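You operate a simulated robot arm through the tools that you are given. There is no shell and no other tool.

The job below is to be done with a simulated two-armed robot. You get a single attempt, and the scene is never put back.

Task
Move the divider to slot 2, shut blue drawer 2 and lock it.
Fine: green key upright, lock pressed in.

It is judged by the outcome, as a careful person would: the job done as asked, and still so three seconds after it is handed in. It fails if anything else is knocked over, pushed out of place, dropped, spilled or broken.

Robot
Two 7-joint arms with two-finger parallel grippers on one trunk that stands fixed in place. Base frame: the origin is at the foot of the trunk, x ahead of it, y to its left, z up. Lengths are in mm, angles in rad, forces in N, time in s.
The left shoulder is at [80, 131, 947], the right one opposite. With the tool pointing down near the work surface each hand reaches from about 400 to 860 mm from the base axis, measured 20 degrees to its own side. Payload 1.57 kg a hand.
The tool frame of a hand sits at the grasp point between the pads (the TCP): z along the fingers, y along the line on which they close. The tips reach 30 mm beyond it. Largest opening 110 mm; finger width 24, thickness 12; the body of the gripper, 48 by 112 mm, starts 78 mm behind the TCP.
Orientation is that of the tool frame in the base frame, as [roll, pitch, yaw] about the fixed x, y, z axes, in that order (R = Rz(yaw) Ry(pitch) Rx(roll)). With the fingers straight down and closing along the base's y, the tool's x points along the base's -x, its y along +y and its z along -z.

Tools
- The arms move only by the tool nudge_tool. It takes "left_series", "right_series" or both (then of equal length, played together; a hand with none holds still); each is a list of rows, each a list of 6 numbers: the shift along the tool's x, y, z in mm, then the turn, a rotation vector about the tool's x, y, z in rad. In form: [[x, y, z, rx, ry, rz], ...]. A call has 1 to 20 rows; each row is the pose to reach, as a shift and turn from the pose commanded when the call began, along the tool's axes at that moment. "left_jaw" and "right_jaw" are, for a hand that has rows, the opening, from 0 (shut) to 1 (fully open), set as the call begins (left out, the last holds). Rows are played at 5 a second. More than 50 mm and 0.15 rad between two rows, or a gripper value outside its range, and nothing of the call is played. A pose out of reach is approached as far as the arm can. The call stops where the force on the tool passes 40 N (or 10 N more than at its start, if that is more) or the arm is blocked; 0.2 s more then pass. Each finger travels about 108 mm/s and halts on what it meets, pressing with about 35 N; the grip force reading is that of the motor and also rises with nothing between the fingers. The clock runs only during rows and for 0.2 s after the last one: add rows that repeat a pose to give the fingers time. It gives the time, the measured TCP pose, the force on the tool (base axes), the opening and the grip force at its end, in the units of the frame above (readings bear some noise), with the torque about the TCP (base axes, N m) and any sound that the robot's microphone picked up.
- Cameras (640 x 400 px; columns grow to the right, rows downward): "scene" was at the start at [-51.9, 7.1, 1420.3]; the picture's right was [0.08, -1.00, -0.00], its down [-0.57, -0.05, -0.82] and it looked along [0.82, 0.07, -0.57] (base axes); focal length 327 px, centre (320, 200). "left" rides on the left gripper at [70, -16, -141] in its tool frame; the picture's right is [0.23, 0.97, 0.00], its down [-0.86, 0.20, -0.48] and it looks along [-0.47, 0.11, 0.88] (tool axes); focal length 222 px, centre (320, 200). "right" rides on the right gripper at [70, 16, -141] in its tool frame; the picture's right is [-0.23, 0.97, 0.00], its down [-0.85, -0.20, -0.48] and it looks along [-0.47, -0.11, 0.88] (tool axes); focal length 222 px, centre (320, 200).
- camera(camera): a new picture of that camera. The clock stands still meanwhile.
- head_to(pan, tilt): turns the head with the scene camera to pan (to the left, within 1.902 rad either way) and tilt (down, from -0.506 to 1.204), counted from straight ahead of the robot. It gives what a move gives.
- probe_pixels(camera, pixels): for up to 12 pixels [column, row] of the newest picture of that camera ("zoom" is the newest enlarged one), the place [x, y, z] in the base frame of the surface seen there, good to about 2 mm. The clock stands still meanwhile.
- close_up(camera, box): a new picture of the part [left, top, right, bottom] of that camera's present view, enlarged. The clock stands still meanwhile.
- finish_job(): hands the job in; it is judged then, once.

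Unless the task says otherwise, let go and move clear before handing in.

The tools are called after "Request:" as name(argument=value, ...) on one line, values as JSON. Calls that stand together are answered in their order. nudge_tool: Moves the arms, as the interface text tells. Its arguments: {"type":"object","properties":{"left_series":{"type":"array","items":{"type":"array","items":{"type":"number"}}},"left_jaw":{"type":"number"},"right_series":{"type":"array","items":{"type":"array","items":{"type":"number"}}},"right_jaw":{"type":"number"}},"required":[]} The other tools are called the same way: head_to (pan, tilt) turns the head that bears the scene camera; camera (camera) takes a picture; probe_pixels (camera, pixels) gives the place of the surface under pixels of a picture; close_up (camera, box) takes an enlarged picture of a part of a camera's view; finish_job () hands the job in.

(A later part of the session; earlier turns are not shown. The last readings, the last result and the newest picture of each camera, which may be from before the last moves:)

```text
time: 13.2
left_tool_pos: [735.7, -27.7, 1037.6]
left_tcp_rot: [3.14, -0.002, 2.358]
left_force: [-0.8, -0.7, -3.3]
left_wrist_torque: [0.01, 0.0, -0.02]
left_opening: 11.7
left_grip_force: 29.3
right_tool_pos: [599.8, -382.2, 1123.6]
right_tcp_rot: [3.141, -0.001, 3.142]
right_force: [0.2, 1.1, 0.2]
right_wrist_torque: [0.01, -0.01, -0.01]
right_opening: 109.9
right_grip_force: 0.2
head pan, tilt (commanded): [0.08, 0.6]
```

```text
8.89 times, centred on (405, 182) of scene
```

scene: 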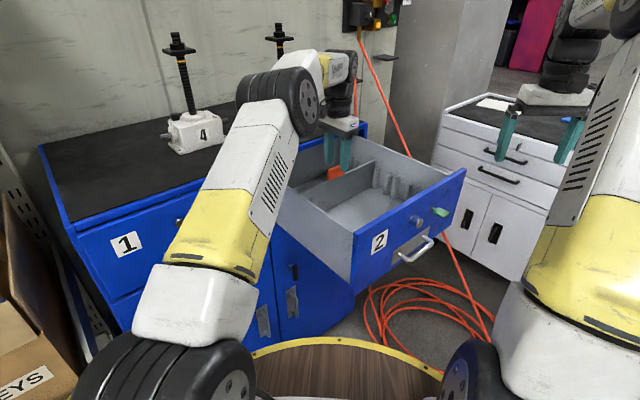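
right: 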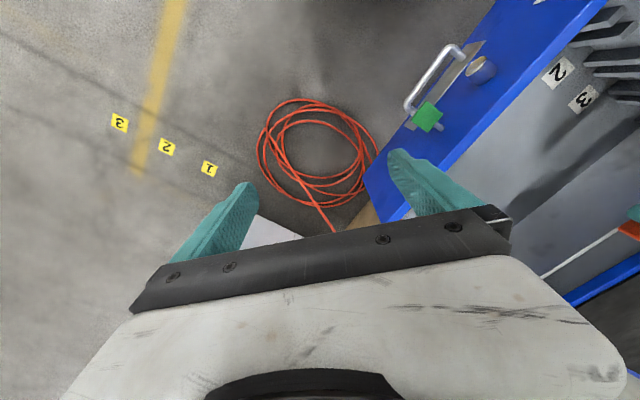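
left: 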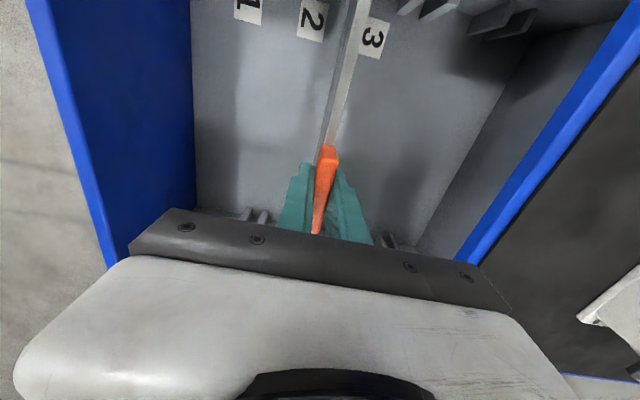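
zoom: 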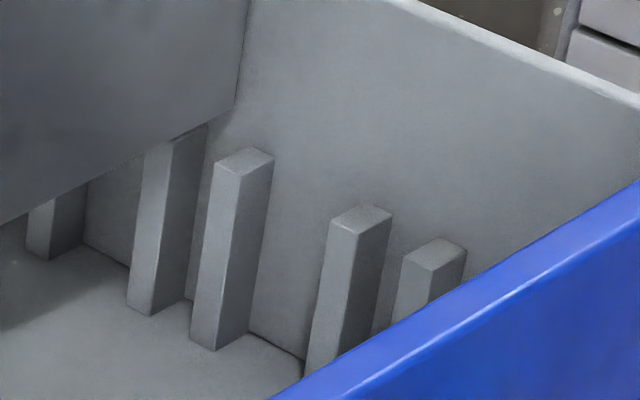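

In the scene camera the divider's mid-plane is at s≈-499.5 and slot 2's centre at s≈-496.8, so I'll shift 2.5 mm further forward. Then I'll lower 22 mm to enter the ribs and look again.

Request:
nudge_tool(left_series=[[0, -2.5, 0, 0, 0, 0], [0, -2.5, 5, 0, 0, 0], [0, -2.5, 10, 0, 0, 0], [0, -2.5, 16, 0, 0, 0], [0, -2.5, 22, 0, 0, 0], [0, -2.5, 22, 0, 0, 0]])

Request:
close_up(camera="scene", box=[370, 150, 430, 205])

Request:
close_up(camera="right", box=[480, 0, 640, 120])

Request:
close_up(camera="left", box=[220, 0, 480, 150])

```text
time: 14.6
left_tool_pos: [734.0, -29.4, 1015.1]
left_tcp_rot: [-3.14, 0.001, 2.355]
left_force: [0.4, -0.3, -2.7]
left_wrist_torque: [-0.04, 0.03, -0.04]
left_opening: 11.8
left_grip_force: 28.7
right_tool_pos: [600.1, -381.5, 1123.3]
right_tcp_rot: [-3.141, 0.001, -3.141]
right_force: [0.4, -0.6, 0.2]
right_wrist_torque: [0.01, -0.02, -0.02]
right_opening: 110.1
right_grip_force: 0.1
head pan, tilt (commanded): [0.08, 0.6]
```

```text
7.27 times, centred on (400, 178) of scene
```

zoom: 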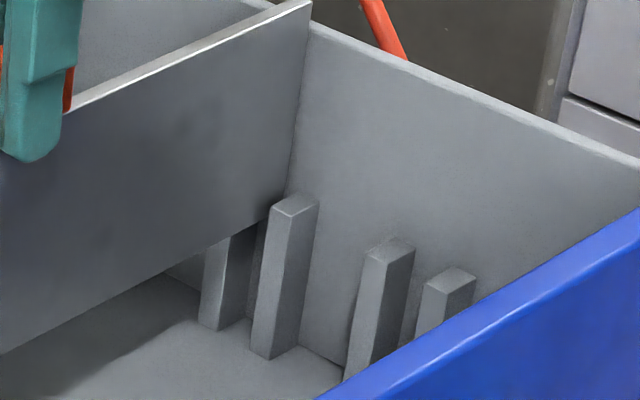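

```text
3.33 times, centred on (560, 60) of right
```

zoom: 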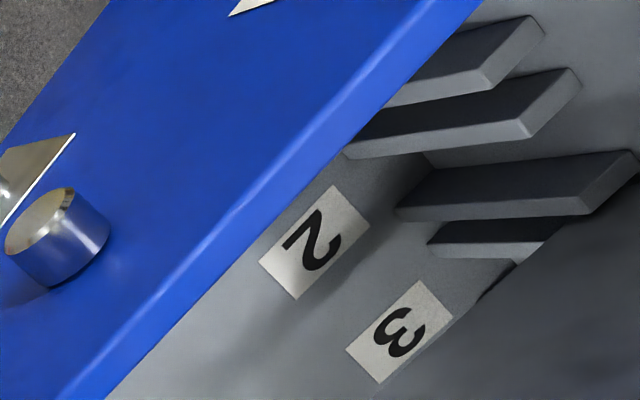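

```text
2.46 times, centred on (350, 75) of left
```

zoom: 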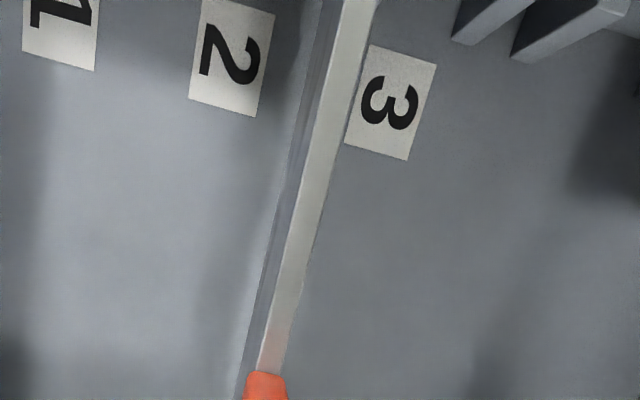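

The divider's end sits between the slot 2 ribs on both walls and there is no side force. I'll lower the rest of the way, nearly to the floor.

Request:
nudge_tool(left_series=[[0, 0, 8, 0, 0, 0], [0, 0, 18, 0, 0, 0], [0, 0, 28, 0, 0, 0], [0, 0, 38, 0, 0, 0], [0, 0, 48, 0, 0, 0], [0, 0, 56, 0, 0, 0], [0, 0, 62, 0, 0, 0], [0, 0, 64, 0, 0, 0], [0, 0, 64, 0, 0, 0]])

Request:
close_up(camera="scene", box=[300, 110, 430, 210])

Request:
close_up(camera="right", box=[480, 0, 640, 120])

```text
time: 16.6
left_tool_pos: [734.4, -29.8, 950.6]
left_tcp_rot: [3.141, -0.001, 2.357]
left_force: [-0.4, -0.3, -2.4]
left_wrist_torque: [0.02, -0.01, -0.02]
left_opening: 11.8
left_grip_force: 28.8
right_tool_pos: [599.3, -382.4, 1123.3]
right_tcp_rot: [3.141, 0.0, -3.14]
right_force: [-0.7, 0.2, 0.6]
right_wrist_torque: [-0.03, 0.0, 0.01]
right_opening: 110.1
right_grip_force: 0.0
head pan, tilt (commanded): [0.08, 0.6]
```

```text
4.00 times, centred on (365, 160) of scene
```

zoom: 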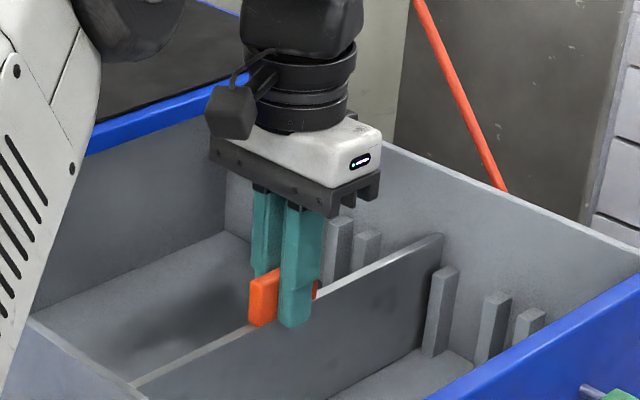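

```text
3.33 times, centred on (560, 60) of right
```

zoom: 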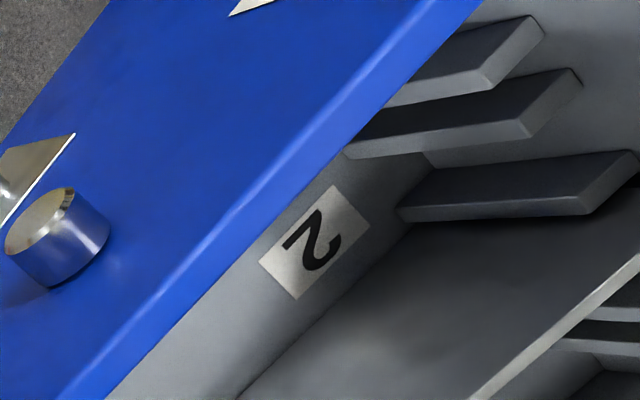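

The divider is down in slot 2 and still carries its weight (-2.4 N), so it's 1–2 mm above the floor. I'll lower another 2 mm and then open.

Request:
nudge_tool(left_series=[[0, 0, 1, 0, 0, 0], [0, 0, 1.8, 0, 0, 0], [0, 0, 1.8, 0, 0, 0]])

Request:
nudge_tool(left_series=[[0, 0, 0, 0, 0, 0], [0, 0, 0, 0, 0, 0], [0, 0, 0, 0, 0, 0]], left_jaw=0.4)

Request:
close_up(camera="scene", box=[300, 110, 430, 210])

Request:
camera(camera="left")

```text
time: 17.4
left_tool_pos: [735.5, -30.3, 950.5]
left_tcp_rot: [3.141, 0.001, 2.357]
left_force: [-0.3, -0.5, -2.5]
left_wrist_torque: [0.02, 0.0, -0.02]
left_opening: 11.9
left_grip_force: 29.3
right_tool_pos: [600.4, -381.4, 1123.1]
right_tcp_rot: [3.141, 0.0, -3.14]
right_force: [-0.6, 0.0, 0.0]
right_wrist_torque: [0.02, -0.02, 0.04]
right_opening: 110.0
right_grip_force: 0.1
head pan, tilt (commanded): [0.08, 0.6]
```

```text
time: 18.2
left_tool_pos: [734.6, -29.8, 949.6]
left_tcp_rot: [-3.141, 0.0, 2.356]
left_force: [0.1, 0.5, 0.6]
left_wrist_torque: [0.0, 0.0, -0.03]
left_opening: 44.2
left_grip_force: 0.1
right_tool_pos: [600.0, -381.8, 1123.5]
right_tcp_rot: [3.141, 0.0, -3.14]
right_force: [0.3, -0.4, 0.2]
right_wrist_torque: [-0.01, 0.03, -0.04]
right_opening: 109.9
right_grip_force: 0.0
head pan, tilt (commanded): [0.08, 0.6]
```

```text
4.00 times, centred on (365, 160) of scene
```

zoom: 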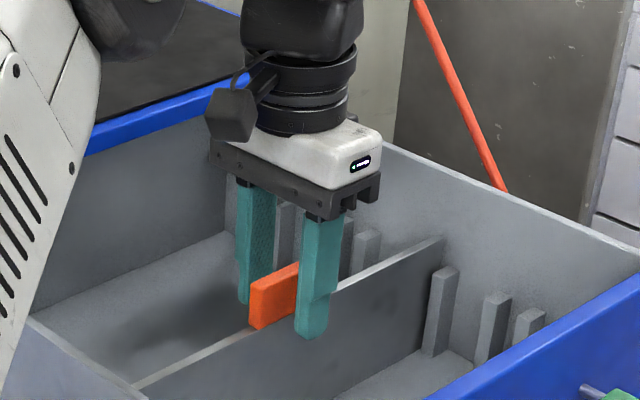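

```text
taken
```

left: 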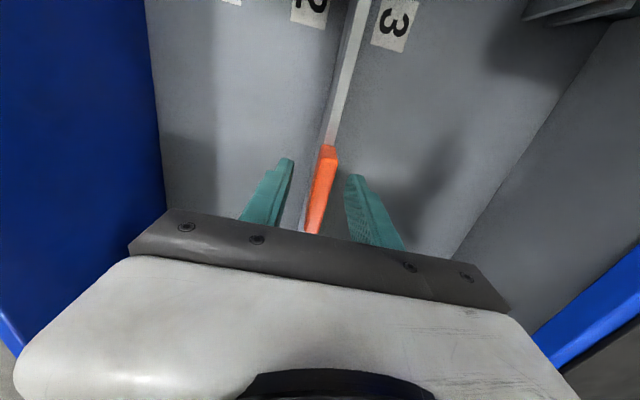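

The divider is released and standing in slot 2. I'll raise the left hand straight up, then bring it back to its starting spot out of the way.

Request:
nudge_tool(left_series=[[0, 0, -10, 0, 0, 0], [0, 0, -25, 0, 0, 0], [0, 0, -45, 0, 0, 0], [0, 0, -65, 0, 0, 0], [0, 0, -90, 0, 0, 0], [0, 0, -115, 0, 0, 0], [0, 0, -140, 0, 0, 0], [0, 0, -165, 0, 0, 0], [23, 8, -168, 0, 0, -0.098], [46, 16, -168, 0, 0, -0.196], [69, 24, -168, 0, 0, -0.294], [92, 32, -168, 0, 0, -0.392], [115, 40, -168, 0, 0, -0.49], [138, 48, -168, 0, 0, -0.588], [160, 55, -168, 0, 0, -0.686], [182, 63, -168, 0, 0, -0.785]], left_jaw=0.4)

Request:
camera(camera="scene")

Request:
camera(camera="left")

Request:
close_up(camera="scene", box=[300, 110, 430, 210])

```text
time: 21.6
left_tool_pos: [649.0, 142.3, 1115.1]
left_tcp_rot: [3.14, 0.001, -3.14]
left_force: [0.9, 0.3, 0.3]
left_wrist_torque: [0.03, 0.0, -0.01]
left_opening: 43.9
left_grip_force: 0.0
right_tool_pos: [600.0, -381.8, 1122.3]
right_tcp_rot: [-3.141, 0.001, 3.141]
right_force: [0.4, -0.4, -0.8]
right_wrist_torque: [0.05, 0.0, -0.02]
right_opening: 110.2
right_grip_force: 0.1
head pan, tilt (commanded): [0.08, 0.6]
```

```text
taken
```

scene: 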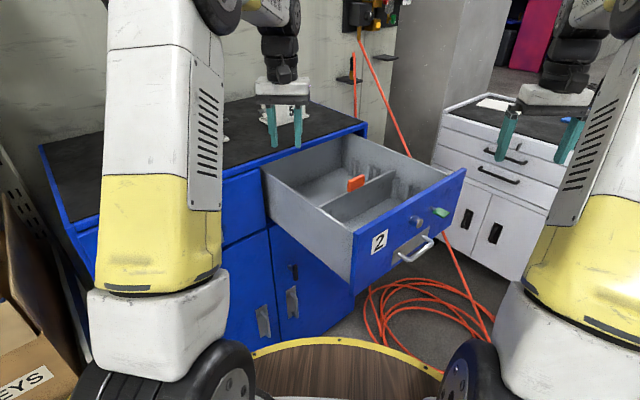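

```text
taken
```

left: 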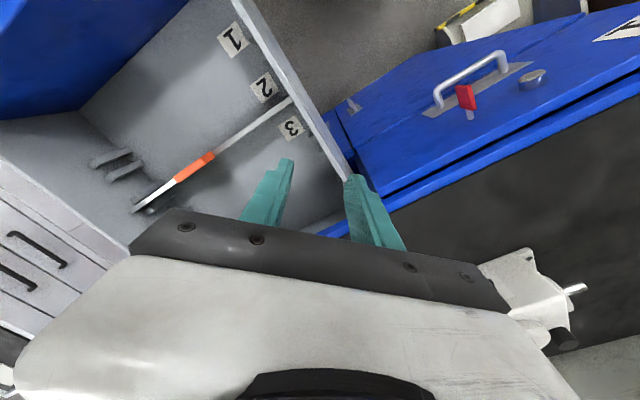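

```text
4.00 times, centred on (365, 160) of scene
```

zoom: 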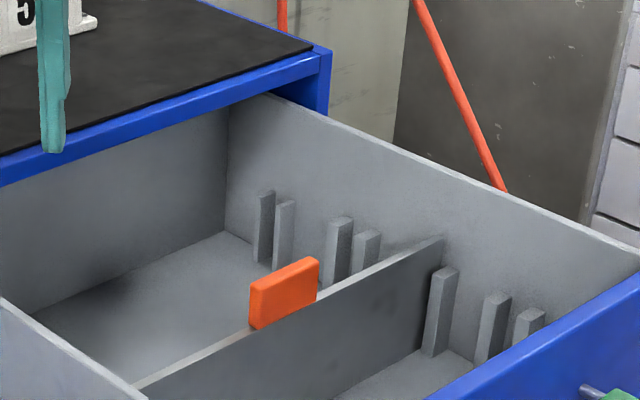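

The divider now stands between the slot 2 ribs, with label 2 in front of it and label 3 behind. Next I'll use the right arm to push the drawer shut, starting by shutting the jaws, turning the right hand 45° and bringing it in front of the drawer face, still high.

Request:
nudge_tool(right_series=[[11, 12, 9, 0, 0, -0.112], [23, 24, 18, 0, 0, -0.224], [34, 35, 27, 0, 0, -0.336], [46, 47, 36, 0, 0, -0.449], [57, 58, 45, 0, 0, -0.561], [69, 70, 54, 0, 0, -0.673], [80, 82, 63, 0, 0, -0.785], [80, 82, 63, 0, 0, -0.785]], right_jaw=0.0)

Request:
camera(camera="scene")

```text
time: 23.4
left_tool_pos: [649.2, 141.9, 1114.6]
left_tcp_rot: [-3.141, 0.0, 3.14]
left_force: [0.8, -0.5, 0.1]
left_wrist_torque: [0.01, 0.02, -0.01]
left_opening: 43.9
left_grip_force: 0.2
right_tool_pos: [518.4, -296.6, 1058.9]
right_tcp_rot: [-3.14, -0.001, -2.355]
right_force: [-0.5, 0.3, 0.3]
right_wrist_torque: [-0.01, -0.01, -0.01]
right_opening: 0.0
right_grip_force: 21.3
head pan, tilt (commanded): [0.08, 0.6]
```

```text
taken
```

scene: 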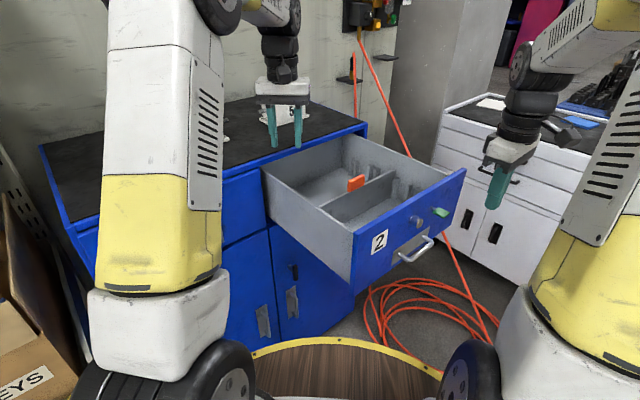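

The right hand is in front of the drawer, turned 45°. Now I'll pitch it up so the fingers point horizontally at the drawer face.

Request:
nudge_tool(right_series=[[0, 0, 0, 0, -0.131, 0], [0, 0, 0, 0, -0.262, 0], [0, 0, 0, 0, -0.393, 0], [0, 0, 0, 0, -0.524, 0], [0, 0, 0, 0, -0.654, 0], [0, 0, 0, 0, -0.785, 0], [0, 0, 0, 0, -0.916, 0], [0, 0, 0, 0, -1.047, 0], [0, 0, 0, 0, -1.178, 0], [0, 0, 0, 0, -1.309, 0], [0, 0, 0, 0, -1.44, 0], [0, 0, 0, 0, -1.571, 0], [0, 0, 0, 0, -1.571, 0]], right_jaw=0.0)

Request:
camera(camera="scene")

Request:
camera(camera="right")

```text
time: 26.2
left_tool_pos: [650.3, 141.8, 1115.4]
left_tcp_rot: [-3.14, 0.0, -3.139]
left_force: [0.2, -0.6, -0.5]
left_wrist_torque: [0.03, 0.0, 0.0]
left_opening: 43.8
left_grip_force: 0.1
right_tool_pos: [519.6, -299.3, 1062.2]
right_tcp_rot: [-0.532, 1.569, 0.253]
right_force: [0.2, 0.2, -0.4]
right_wrist_torque: [-0.04, 0.0, -0.01]
right_opening: 0.0
right_grip_force: 21.4
head pan, tilt (commanded): [0.08, 0.6]
```

```text
taken
```

scene: 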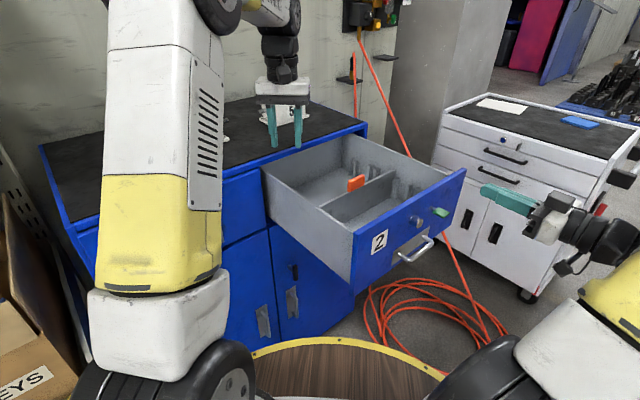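

```text
taken
```

right: 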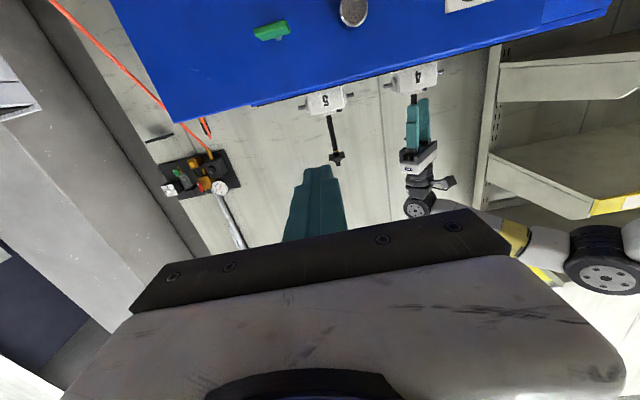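

The fingers point horizontally at the drawer face. Next I'll lower to z≈905 and line up at w≈545, between the handle (z≈858) and the button (z≈951).

Request:
nudge_tool(right_series=[[22, 5, 0, 0, 0, 0], [45, 10, 0, 0, 0, 0], [67, 15, 0, 0, 0, 0], [90, 20, 0, 0, 0, 0], [112, 25, 0, 0, 0, 0], [135, 30, 0, 0, 0, 0], [157, 34, 0, 0, 0, 0], [157, 34, 0, 0, 0, 0]], right_jaw=0.0)

Request:
camera(camera="scene")

Request:
camera(camera="right")

```text
time: 28.0
left_tool_pos: [650.2, 143.0, 1115.4]
left_tcp_rot: [3.141, 0.0, -3.14]
left_force: [0.7, -1.1, 0.1]
left_wrist_torque: [0.02, 0.01, -0.01]
left_opening: 44.0
left_grip_force: 0.1
right_tool_pos: [497.8, -274.2, 903.8]
right_tcp_rot: [-1.538, 1.57, -0.751]
right_force: [0.4, 0.6, 0.4]
right_wrist_torque: [0.03, 0.03, 0.0]
right_opening: 0.0
right_grip_force: 21.3
head pan, tilt (commanded): [0.08, 0.6]
```

```text
taken
```

scene: 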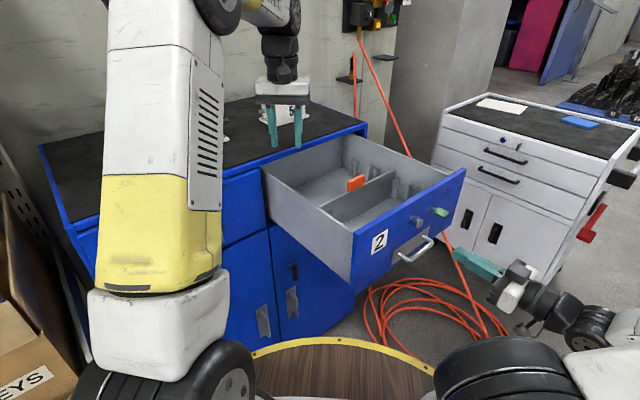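

```text
taken
```

right: 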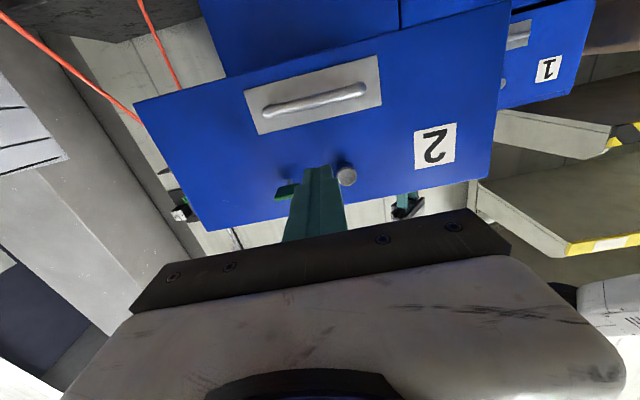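

Tip is at s≈-188, w≈546, z≈904, aimed between the handle and the button. I'll approach to just short of the drawer face first.

Request:
nudge_tool(right_series=[[0, 0, 15, 0, 0, 0], [0, 0, 35, 0, 0, 0], [0, 0, 55, 0, 0, 0], [0, 0, 75, 0, 0, 0], [0, 0, 90, 0, 0, 0], [0, 0, 97, 0, 0, 0], [0, 0, 97, 0, 0, 0]], right_jaw=0.0)

Request:
close_up(camera="scene", box=[360, 160, 560, 320])

Request:
camera(camera="right")

```text
time: 29.6
left_tool_pos: [648.1, 143.1, 1114.4]
left_tcp_rot: [-3.141, -0.001, -3.141]
left_force: [0.1, -0.9, 0.0]
left_wrist_torque: [0.01, -0.04, -0.01]
left_opening: 44.0
left_grip_force: 0.1
right_tool_pos: [564.0, -206.3, 902.8]
right_tcp_rot: [-1.427, 1.568, -0.64]
right_force: [0.8, -0.1, 0.3]
right_wrist_torque: [0.01, -0.02, 0.0]
right_opening: 0.1
right_grip_force: 21.8
head pan, tilt (commanded): [0.08, 0.6]
```

```text
2.50 times, centred on (460, 240) of scene
```

zoom: 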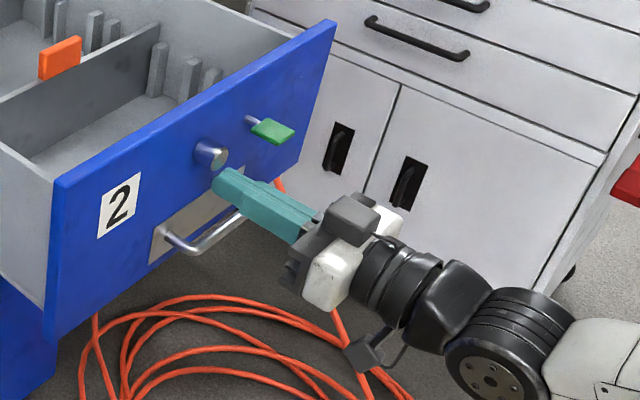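

```text
taken
```

right: 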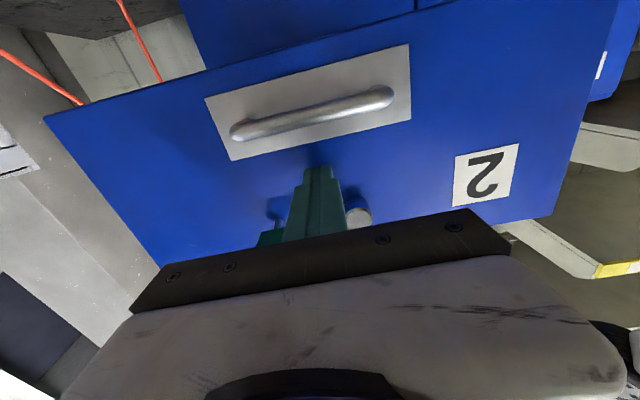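

The tip is just short of the face, clear of the handle, key and button. I'll start pushing the drawer shut along its axis at a moderate speed.

Request:
nudge_tool(right_series=[[0, 0, 5, 0, 0, 0], [0, 0, 11, 0, 0, 0], [0, 0, 18, 0, 0, 0], [0, 0, 27, 0, 0, 0], [0, 0, 38, 0, 0, 0], [0, 0, 50, 0, 0, 0], [0, 0, 63, 0, 0, 0], [0, 0, 76, 0, 0, 0], [0, 0, 89, 0, 0, 0], [0, 0, 102, 0, 0, 0], [0, 0, 115, 0, 0, 0], [0, 0, 128, 0, 0, 0], [0, 0, 140, 0, 0, 0], [0, 0, 150, 0, 0, 0], [0, 0, 150, 0, 0, 0]], right_jaw=0.0)

Request:
camera(camera="scene")

Request:
camera(camera="right")

```text
time: 32.8
left_tool_pos: [648.1, 142.3, 1114.6]
left_tcp_rot: [3.141, 0.0, -3.141]
left_force: [0.3, 0.4, -1.0]
left_wrist_torque: [0.01, 0.04, -0.03]
left_opening: 44.1
left_grip_force: 0.0
right_tool_pos: [670.3, -100.6, 906.2]
right_tcp_rot: [-0.476, 1.569, 0.31]
right_force: [-0.3, 0.0, 0.1]
right_wrist_torque: [0.0, 0.0, 0.01]
right_opening: 0.0
right_grip_force: 21.5
head pan, tilt (commanded): [0.08, 0.6]
```

```text
taken
```

scene: 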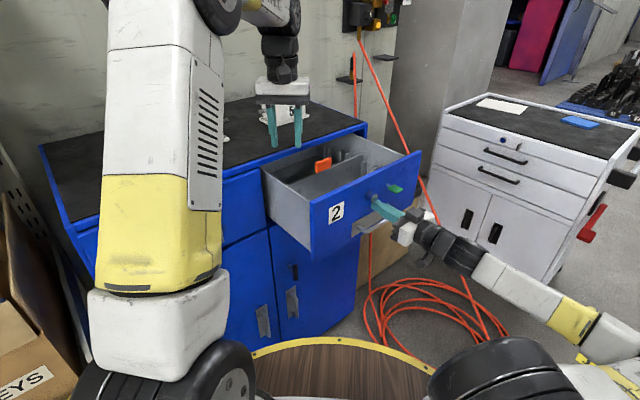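

```text
taken
```

right: 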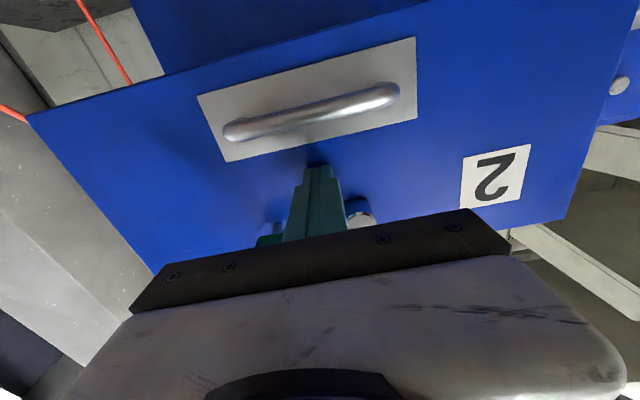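

The drawer slides smoothly with little force; the tip is at s≈-433, with about 210 mm to go. I'll push on another 185 mm and slow near the end.

Request:
nudge_tool(right_series=[[0, 0, 6, 0, 0, 0], [0, 0, 15, 0, 0, 0], [0, 0, 26, 0, 0, 0], [0, 0, 39, 0, 0, 0], [0, 0, 52, 0, 0, 0], [0, 0, 65, 0, 0, 0], [0, 0, 78, 0, 0, 0], [0, 0, 91, 0, 0, 0], [0, 0, 104, 0, 0, 0], [0, 0, 117, 0, 0, 0], [0, 0, 130, 0, 0, 0], [0, 0, 143, 0, 0, 0], [0, 0, 155, 0, 0, 0], [0, 0, 165, 0, 0, 0], [0, 0, 174, 0, 0, 0], [0, 0, 180, 0, 0, 0], [0, 0, 185, 0, 0, 0], [0, 0, 185, 0, 0, 0]], right_jaw=0.0)

Request:
camera(camera="scene")

Request:
camera(camera="left")

```text
time: 36.6
left_tool_pos: [647.8, 141.8, 1115.8]
left_tcp_rot: [3.141, 0.0, 3.141]
left_force: [-0.1, 0.4, 0.8]
left_wrist_torque: [0.0, 0.01, 0.01]
left_opening: 44.0
left_grip_force: 0.1
right_tool_pos: [802.2, 28.9, 904.6]
right_tcp_rot: [2.57, 1.57, -2.927]
right_force: [0.4, -0.4, -0.6]
right_wrist_torque: [0.0, 0.0, -0.04]
right_opening: 0.0
right_grip_force: 21.3
head pan, tilt (commanded): [0.08, 0.6]
```

```text
taken
```

scene: 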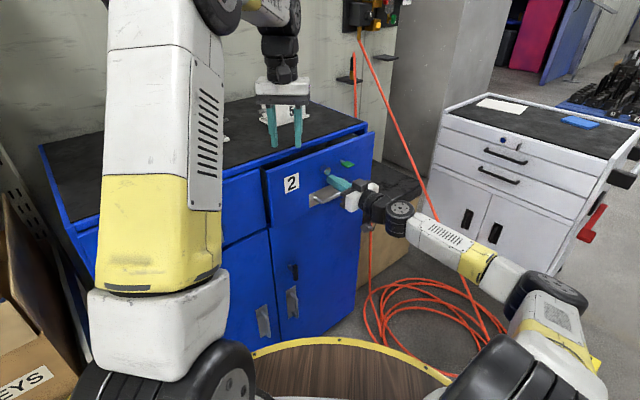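

```text
taken
```

left: 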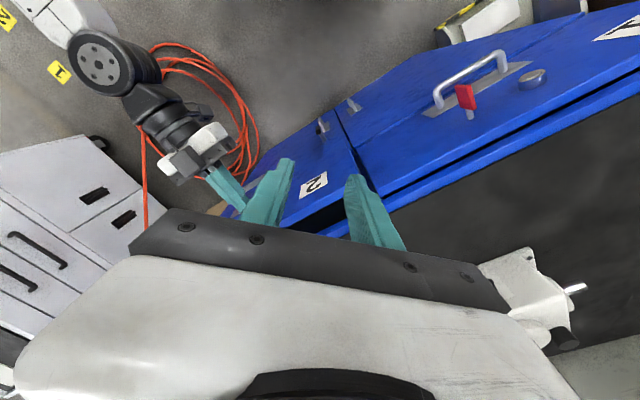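

The tip is at s≈-618 and the drawer face stands about 25 mm proud. I'll ease it the rest of the way in small steps until it seats.

Request:
nudge_tool(right_series=[[0, 0, 4, 0, 0, 0], [0, 0, 9, 0, 0, 0], [0, 0, 14, 0, 0, 0], [0, 0, 18, 0, 0, 0], [0, 0, 21, 0, 0, 0], [0, 0, 23, 0, 0, 0], [0, 0, 24, 0, 0, 0], [0, 0, 24, 0, 0, 0]], right_jaw=0.0)

Request:
close_up(camera="scene", box=[200, 110, 400, 240])

Request:
close_up(camera="left", box=[220, 80, 420, 240])

```text
time: 38.4
left_tool_pos: [649.4, 142.7, 1114.6]
left_tcp_rot: [-3.14, 0.0, 3.141]
left_force: [0.5, -0.5, 0.6]
left_wrist_torque: [0.03, 0.01, -0.05]
left_opening: 44.2
left_grip_force: 0.0
right_tool_pos: [819.0, 47.3, 903.2]
right_tcp_rot: [1.714, 1.57, 2.499]
right_force: [-0.4, -0.5, -1.1]
right_wrist_torque: [-0.08, 0.03, 0.04]
right_opening: 0.2
right_grip_force: 21.7
head pan, tilt (commanded): [0.08, 0.6]
```

```text
3.08 times, centred on (300, 175) of scene
```

zoom: 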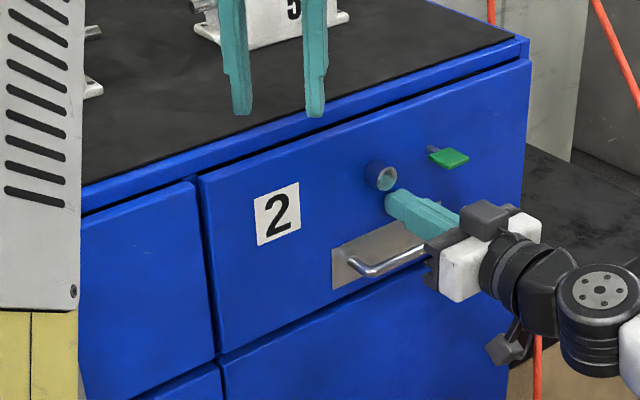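

```text
2.50 times, centred on (320, 160) of left
```

zoom: 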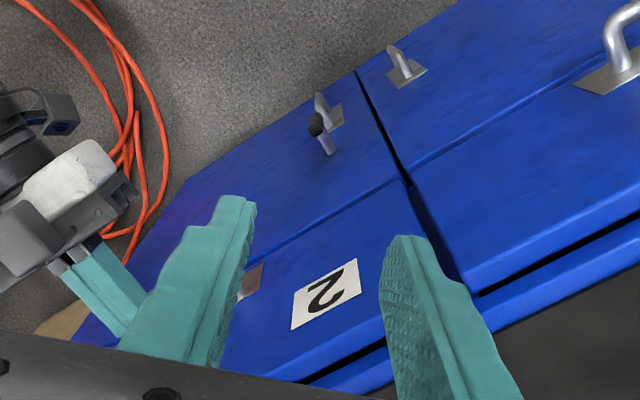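

There is no resistance yet, and drawer 2's face looks nearly flush with drawer 1. I'll probe both faces to compare.

Request:
close_up(camera="scene", box=[220, 140, 320, 220])

Request:
probe_pixels(camera="zoom", pixels=[[140, 240], [180, 230], [230, 300], [100, 300], [260, 220], [500, 180], [600, 160], [150, 100], [300, 80]])

Request:
probe_pixels(camera="left", pixels=[[310, 180], [330, 205], [420, 150], [440, 140], [400, 180], [500, 110]])

```text
5.00 times, centred on (270, 180) of scene
```

zoom: 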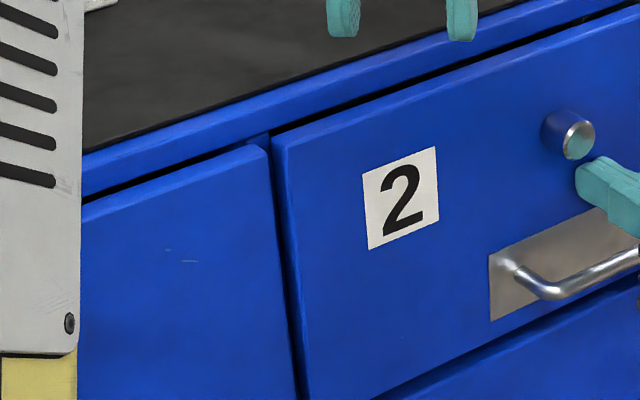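

```text
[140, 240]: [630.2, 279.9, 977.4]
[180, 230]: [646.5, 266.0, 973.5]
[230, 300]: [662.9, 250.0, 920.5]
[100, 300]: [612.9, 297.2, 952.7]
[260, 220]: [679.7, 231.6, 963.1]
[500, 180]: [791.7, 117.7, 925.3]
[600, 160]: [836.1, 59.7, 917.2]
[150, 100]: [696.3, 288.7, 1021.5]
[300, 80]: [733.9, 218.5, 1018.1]
```

```text
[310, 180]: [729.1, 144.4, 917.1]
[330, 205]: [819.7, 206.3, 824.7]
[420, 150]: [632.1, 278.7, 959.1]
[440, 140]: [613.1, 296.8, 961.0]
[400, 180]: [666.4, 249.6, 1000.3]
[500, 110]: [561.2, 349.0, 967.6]
```

Scene probes put drawer 2's face at s≈-643 and drawer 1's at ≈-644.5, so it's almost seated. I'll press gently a few mm more to seat it against the stop.

Request:
nudge_tool(right_series=[[0, 0, 1, 0, 0, 0], [0, 0, 2, 0, 0, 0], [0, 0, 3, 0, 0, 0], [0, 0, 4, 0, 0, 0], [0, 0, 5, 0, 0, 0], [0, 0, 5, 0, 0, 0]], right_jaw=0.0)

Request:
close_up(camera="scene", box=[220, 140, 320, 220])

```text
time: 39.8
left_tool_pos: [648.2, 141.7, 1116.1]
left_tcp_rot: [-3.141, -0.001, 3.14]
left_force: [-0.1, 0.2, 0.3]
left_wrist_torque: [0.02, 0.0, 0.0]
left_opening: 43.8
left_grip_force: 0.1
right_tool_pos: [820.1, 47.9, 903.5]
right_tcp_rot: [-2.16, 1.571, -1.37]
right_force: [-30.6, -18.6, -4.9]
right_wrist_torque: [-0.23, -0.15, 0.21]
right_opening: 0.1
right_grip_force: 21.2
head pan, tilt (commanded): [0.08, 0.6]
```

```text
5.00 times, centred on (270, 180) of scene
```

zoom: 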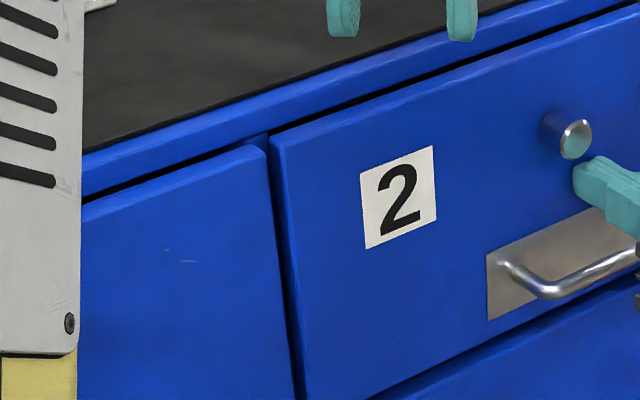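

The drawer is seated: about 36 N resistance with the face at s≈-644. I'll back off straight and look at the key and button closely.

Request:
nudge_tool(right_series=[[0, 0, -5, 0, 0, 0], [0, 0, -15, 0, 0, 0], [0, 0, -35, 0, 0, 0], [0, 0, -60, 0, 0, 0], [0, 0, -85, 0, 0, 0], [0, 0, -110, 0, 0, 0], [0, 0, -110, 0, 0, 0]], right_jaw=0.0)

Request:
camera(camera="right")

Request:
camera(camera="scene")

Request:
close_up(camera="scene", box=[300, 130, 380, 200])

```text
time: 41.4
left_tool_pos: [649.1, 142.7, 1115.9]
left_tcp_rot: [3.141, 0.0, -3.141]
left_force: [-0.1, 0.1, 0.2]
left_wrist_torque: [0.02, -0.02, 0.02]
left_opening: 44.1
left_grip_force: 0.0
right_tool_pos: [744.5, -26.4, 902.8]
right_tcp_rot: [-1.03, 1.57, -0.246]
right_force: [1.0, 0.0, 0.2]
right_wrist_torque: [0.01, 0.01, -0.01]
right_opening: 0.0
right_grip_force: 20.9
head pan, tilt (commanded): [0.08, 0.6]
```

```text
taken
```

right: 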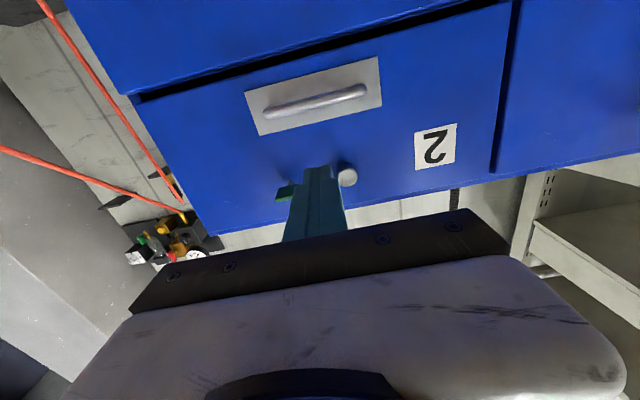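

```text
taken
```

scene: 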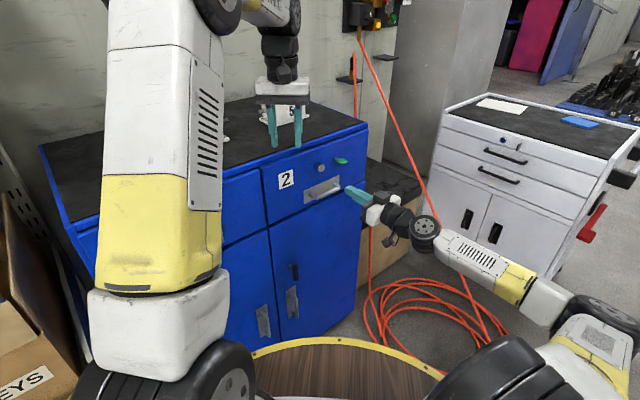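

```text
5.71 times, centred on (340, 165) of scene
```

zoom: 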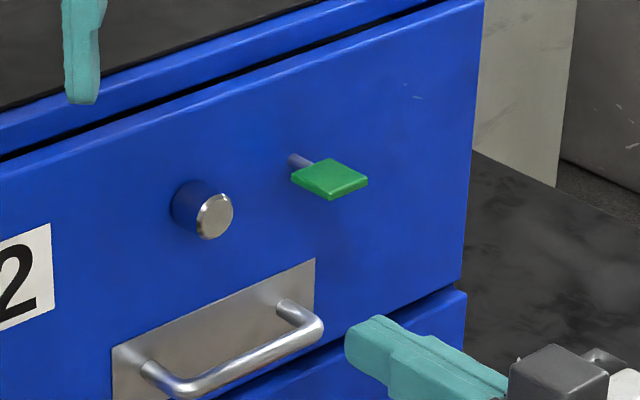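

The drawer stays shut with the key flat and the button out. I'll probe the key head, shaft, button and handle in this zoom.

Request:
probe_pixels(camera="zoom", pixels=[[330, 175], [300, 178], [325, 163], [360, 181], [330, 194], [298, 160], [216, 215], [190, 205], [316, 196], [350, 180], [305, 330], [170, 385]])

Request:
close_up(camera="right", box=[240, 140, 400, 240])

Request:
probe_pixels(camera="zoom", pixels=[[180, 195], [195, 175], [160, 200], [200, 205], [430, 150], [430, 130], [440, 170], [170, 215]])

```text
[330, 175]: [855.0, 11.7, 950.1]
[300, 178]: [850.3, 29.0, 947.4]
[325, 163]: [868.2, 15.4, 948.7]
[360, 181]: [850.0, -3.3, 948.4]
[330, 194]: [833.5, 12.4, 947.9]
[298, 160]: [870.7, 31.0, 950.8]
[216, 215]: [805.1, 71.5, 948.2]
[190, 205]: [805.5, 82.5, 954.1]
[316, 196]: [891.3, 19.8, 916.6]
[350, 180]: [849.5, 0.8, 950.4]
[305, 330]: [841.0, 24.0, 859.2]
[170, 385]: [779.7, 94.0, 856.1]
```

```text
4.00 times, centred on (320, 190) of right
```

zoom: 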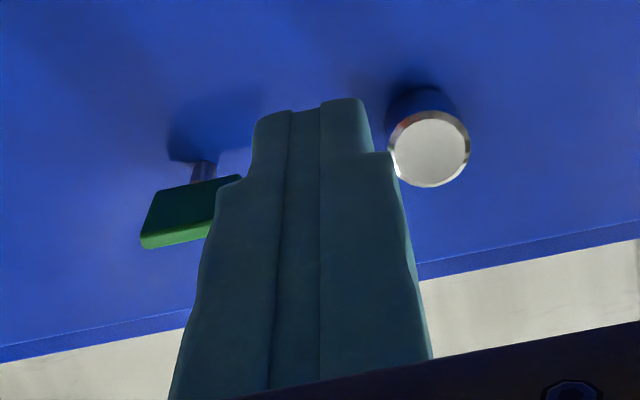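

```text
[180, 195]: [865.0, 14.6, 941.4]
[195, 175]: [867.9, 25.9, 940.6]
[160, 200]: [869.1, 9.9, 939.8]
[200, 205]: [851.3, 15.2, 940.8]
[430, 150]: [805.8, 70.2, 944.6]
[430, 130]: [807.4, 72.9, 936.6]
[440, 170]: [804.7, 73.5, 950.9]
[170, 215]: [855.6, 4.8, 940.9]
```

The key head spans w≈580–605, s≈-625 to -597, z≈941–949, and its axis is at about w 592.5, z 945. I'll roll the right hand 90° about its own axis so the jaws close vertically, and line it up with the key at a distance.

Request:
nudge_tool(right_series=[[-3.5, -4, 0, 0, 0, -0.131], [-7, -8, 0, 0, 0, -0.262], [-10.5, -12, 0, 0, 0, -0.393], [-14, -16, 0, 0, 0, -0.524], [-17.5, -20, 0, 0, 0, -0.654], [-21, -24, 0, 0, 0, -0.785], [-24.5, -28, 0, 0, 0, -0.916], [-28, -32, 0, 0, 0, -1.047], [-31.5, -36, 0, 0, 0, -1.178], [-35, -40, 0, 0, 0, -1.309], [-38.5, -44, 0, 0, 0, -1.44], [-42, -47.5, 0, 0, 0, -1.571], [-42, -47.5, 0, 0, 0, -1.571]], right_jaw=0.36)

Request:
camera(camera="right")

Request:
camera(camera="scene")

Request:
close_up(camera="scene", box=[300, 130, 420, 220])

```text
time: 44.2
left_tool_pos: [648.5, 141.9, 1114.7]
left_tcp_rot: [-3.141, -0.002, -3.141]
left_force: [-0.2, -0.9, 1.0]
left_wrist_torque: [-0.02, 0.02, 0.0]
left_opening: 43.9
left_grip_force: 0.1
right_tool_pos: [776.3, -60.1, 944.5]
right_tcp_rot: [-1.571, -0.001, -0.787]
right_force: [-0.1, 0.2, -0.5]
right_wrist_torque: [0.0, 0.03, -0.01]
right_opening: 39.6
right_grip_force: 0.1
head pan, tilt (commanded): [0.08, 0.6]
```

```text
taken
```

right: 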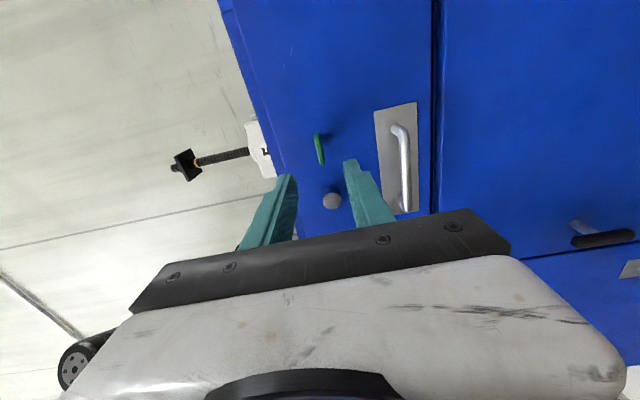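

```text
taken
```

scene: 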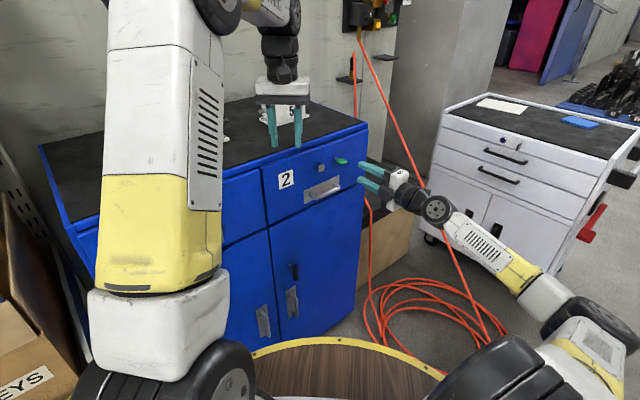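

```text
4.44 times, centred on (360, 175) of scene
```

zoom: 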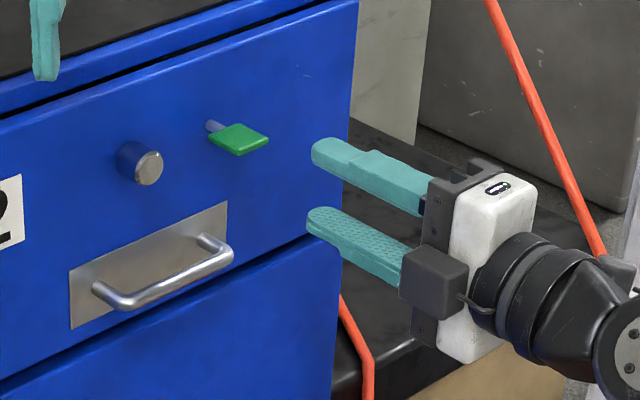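

The right hand is lined up: TCP w≈591.4, z≈944.5, and in its camera the key edge (320,148) lies on the line between the fingertips. I'll advance 90 mm so the pads straddle the key head.

Request:
nudge_tool(right_series=[[0, 0, 15, 0, 0, 0], [0, 0, 32, 0, 0, 0], [0, 0, 50, 0, 0, 0], [0, 0, 66, 0, 0, 0], [0, 0, 78, 0, 0, 0], [0, 0, 86, 0, 0, 0], [0, 0, 90, 0, 0, 0], [0, 0, 90, 0, 0, 0]], right_jaw=0.36)

Request:
camera(camera="right")

Request:
close_up(camera="scene", box=[300, 130, 400, 200])

```text
time: 46.0
left_tool_pos: [648.1, 143.1, 1115.5]
left_tcp_rot: [-3.141, 0.0, 3.14]
left_force: [-0.5, 0.5, 0.3]
left_wrist_torque: [0.0, 0.0, 0.03]
left_opening: 43.9
left_grip_force: 0.0
right_tool_pos: [841.4, 2.2, 945.2]
right_tcp_rot: [-1.572, -0.003, -0.786]
right_force: [0.1, -0.1, -0.1]
right_wrist_torque: [0.01, -0.03, 0.01]
right_opening: 39.7
right_grip_force: 0.1
head pan, tilt (commanded): [0.08, 0.6]
```

```text
taken
```

right: 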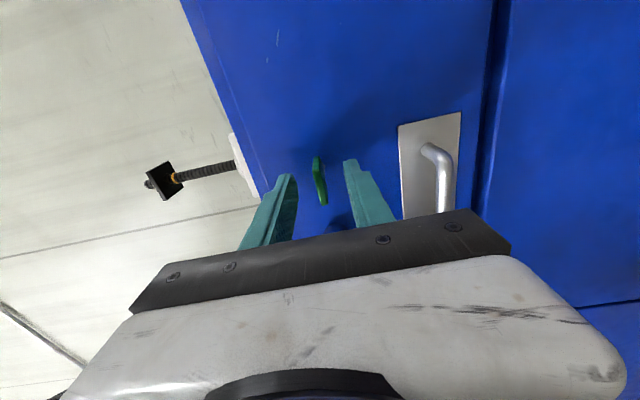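

```text
5.71 times, centred on (350, 165) of scene
```

zoom: 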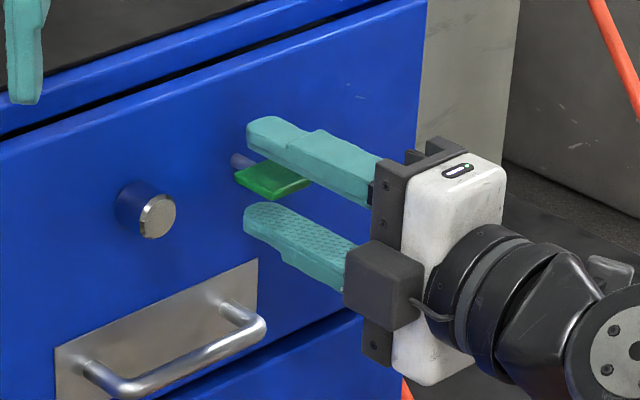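

The key head sits between the pads. I'll close on it and check the force.

Request:
nudge_tool(right_series=[[0, 0, 0, 0, 0, 0], [0, 0, 0, 0, 0, 0], [0, 0, 0, 0, 0, 0]], right_jaw=0.0)

Request:
camera(camera="right")

Request:
close_up(camera="scene", box=[300, 130, 400, 200])

```text
time: 46.8
left_tool_pos: [648.8, 142.4, 1115.1]
left_tcp_rot: [-3.141, 0.002, -3.141]
left_force: [0.4, 0.3, -0.2]
left_wrist_torque: [0.02, 0.05, 0.02]
left_opening: 43.9
left_grip_force: 0.0
right_tool_pos: [840.6, 2.6, 944.6]
right_tcp_rot: [-1.571, 0.0, -0.784]
right_force: [-1.4, -0.5, -6.5]
right_wrist_torque: [0.07, -0.06, -0.35]
right_opening: 6.1
right_grip_force: 25.6
head pan, tilt (commanded): [0.08, 0.6]
```

```text
taken
```

right: 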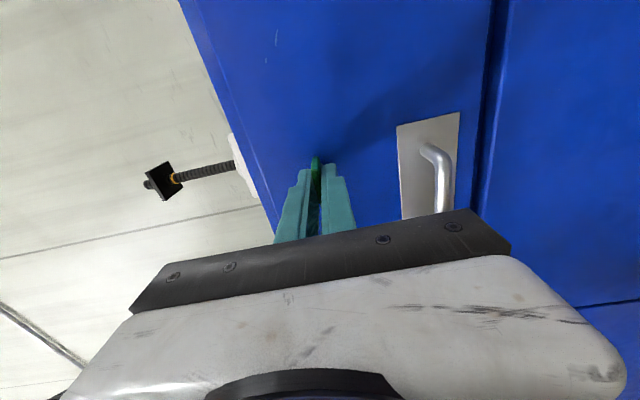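

```text
5.71 times, centred on (350, 165) of scene
```

zoom: 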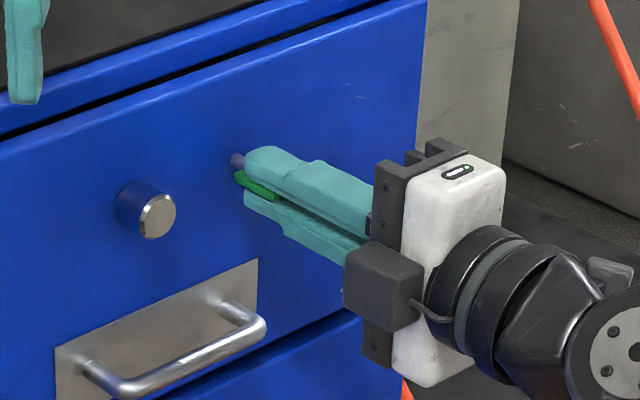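

It is gripped at 6.1 mm, with a small downward load of -6.5 N suggesting the key axis is 1–2 mm lower than my TCP. I'll ease down 1.5 mm and then try a small clockwise turn of 0.13 rad to test the direction.

Request:
nudge_tool(right_series=[[0, 0.8, 0, 0, 0, 0], [0, 1.5, 0, 0, 0, 0], [0, 1.5, 0, 0, 0, 0]])

Request:
nudge_tool(right_series=[[0, 0, 0, 0, 0, 0.05], [0, 0, 0, 0, 0, 0.1], [0, 0, 0, 0, 0, 0.15], [0, 0, 0, 0, 0, 0.15]])

Request:
close_up(camera="scene", box=[300, 130, 400, 200])

Request:
close_up(camera="right", box=[260, 130, 400, 240])

```text
time: 47.6
left_tool_pos: [648.9, 141.4, 1116.7]
left_tcp_rot: [-3.141, -0.001, 3.14]
left_force: [-0.3, 0.1, -0.4]
left_wrist_torque: [-0.04, -0.01, -0.01]
left_opening: 44.3
left_grip_force: 0.1
right_tool_pos: [840.2, 3.1, 944.9]
right_tcp_rot: [-1.568, 0.0, -0.783]
right_force: [-13.1, -5.7, 0.8]
right_wrist_torque: [-0.19, 0.21, 0.59]
right_opening: 6.0
right_grip_force: 25.6
head pan, tilt (commanded): [0.08, 0.6]
```

```text
time: 48.6
left_tool_pos: [649.6, 142.4, 1115.0]
left_tcp_rot: [-3.141, 0.0, -3.141]
left_force: [-0.4, -0.1, -0.6]
left_wrist_torque: [0.03, -0.03, 0.02]
left_opening: 43.9
left_grip_force: 0.1
right_tool_pos: [840.7, 3.4, 944.6]
right_tcp_rot: [-1.569, 0.149, -0.784]
right_force: [2.8, 0.5, 5.2]
right_wrist_torque: [-0.58, -0.45, -0.24]
right_opening: 9.2
right_grip_force: 27.2
head pan, tilt (commanded): [0.08, 0.6]
```

```text
5.71 times, centred on (350, 165) of scene
```

zoom: 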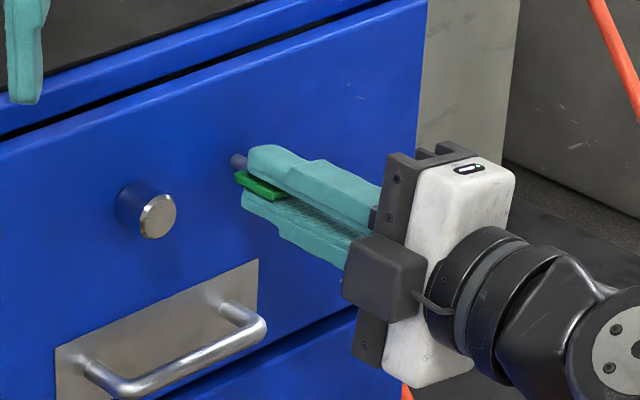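

```text
3.64 times, centred on (330, 185) of right
```

zoom: 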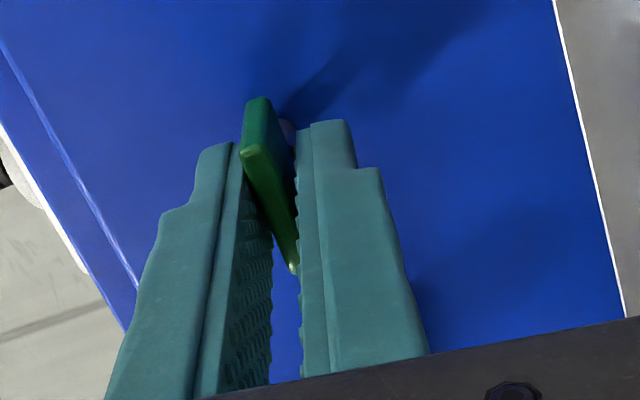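

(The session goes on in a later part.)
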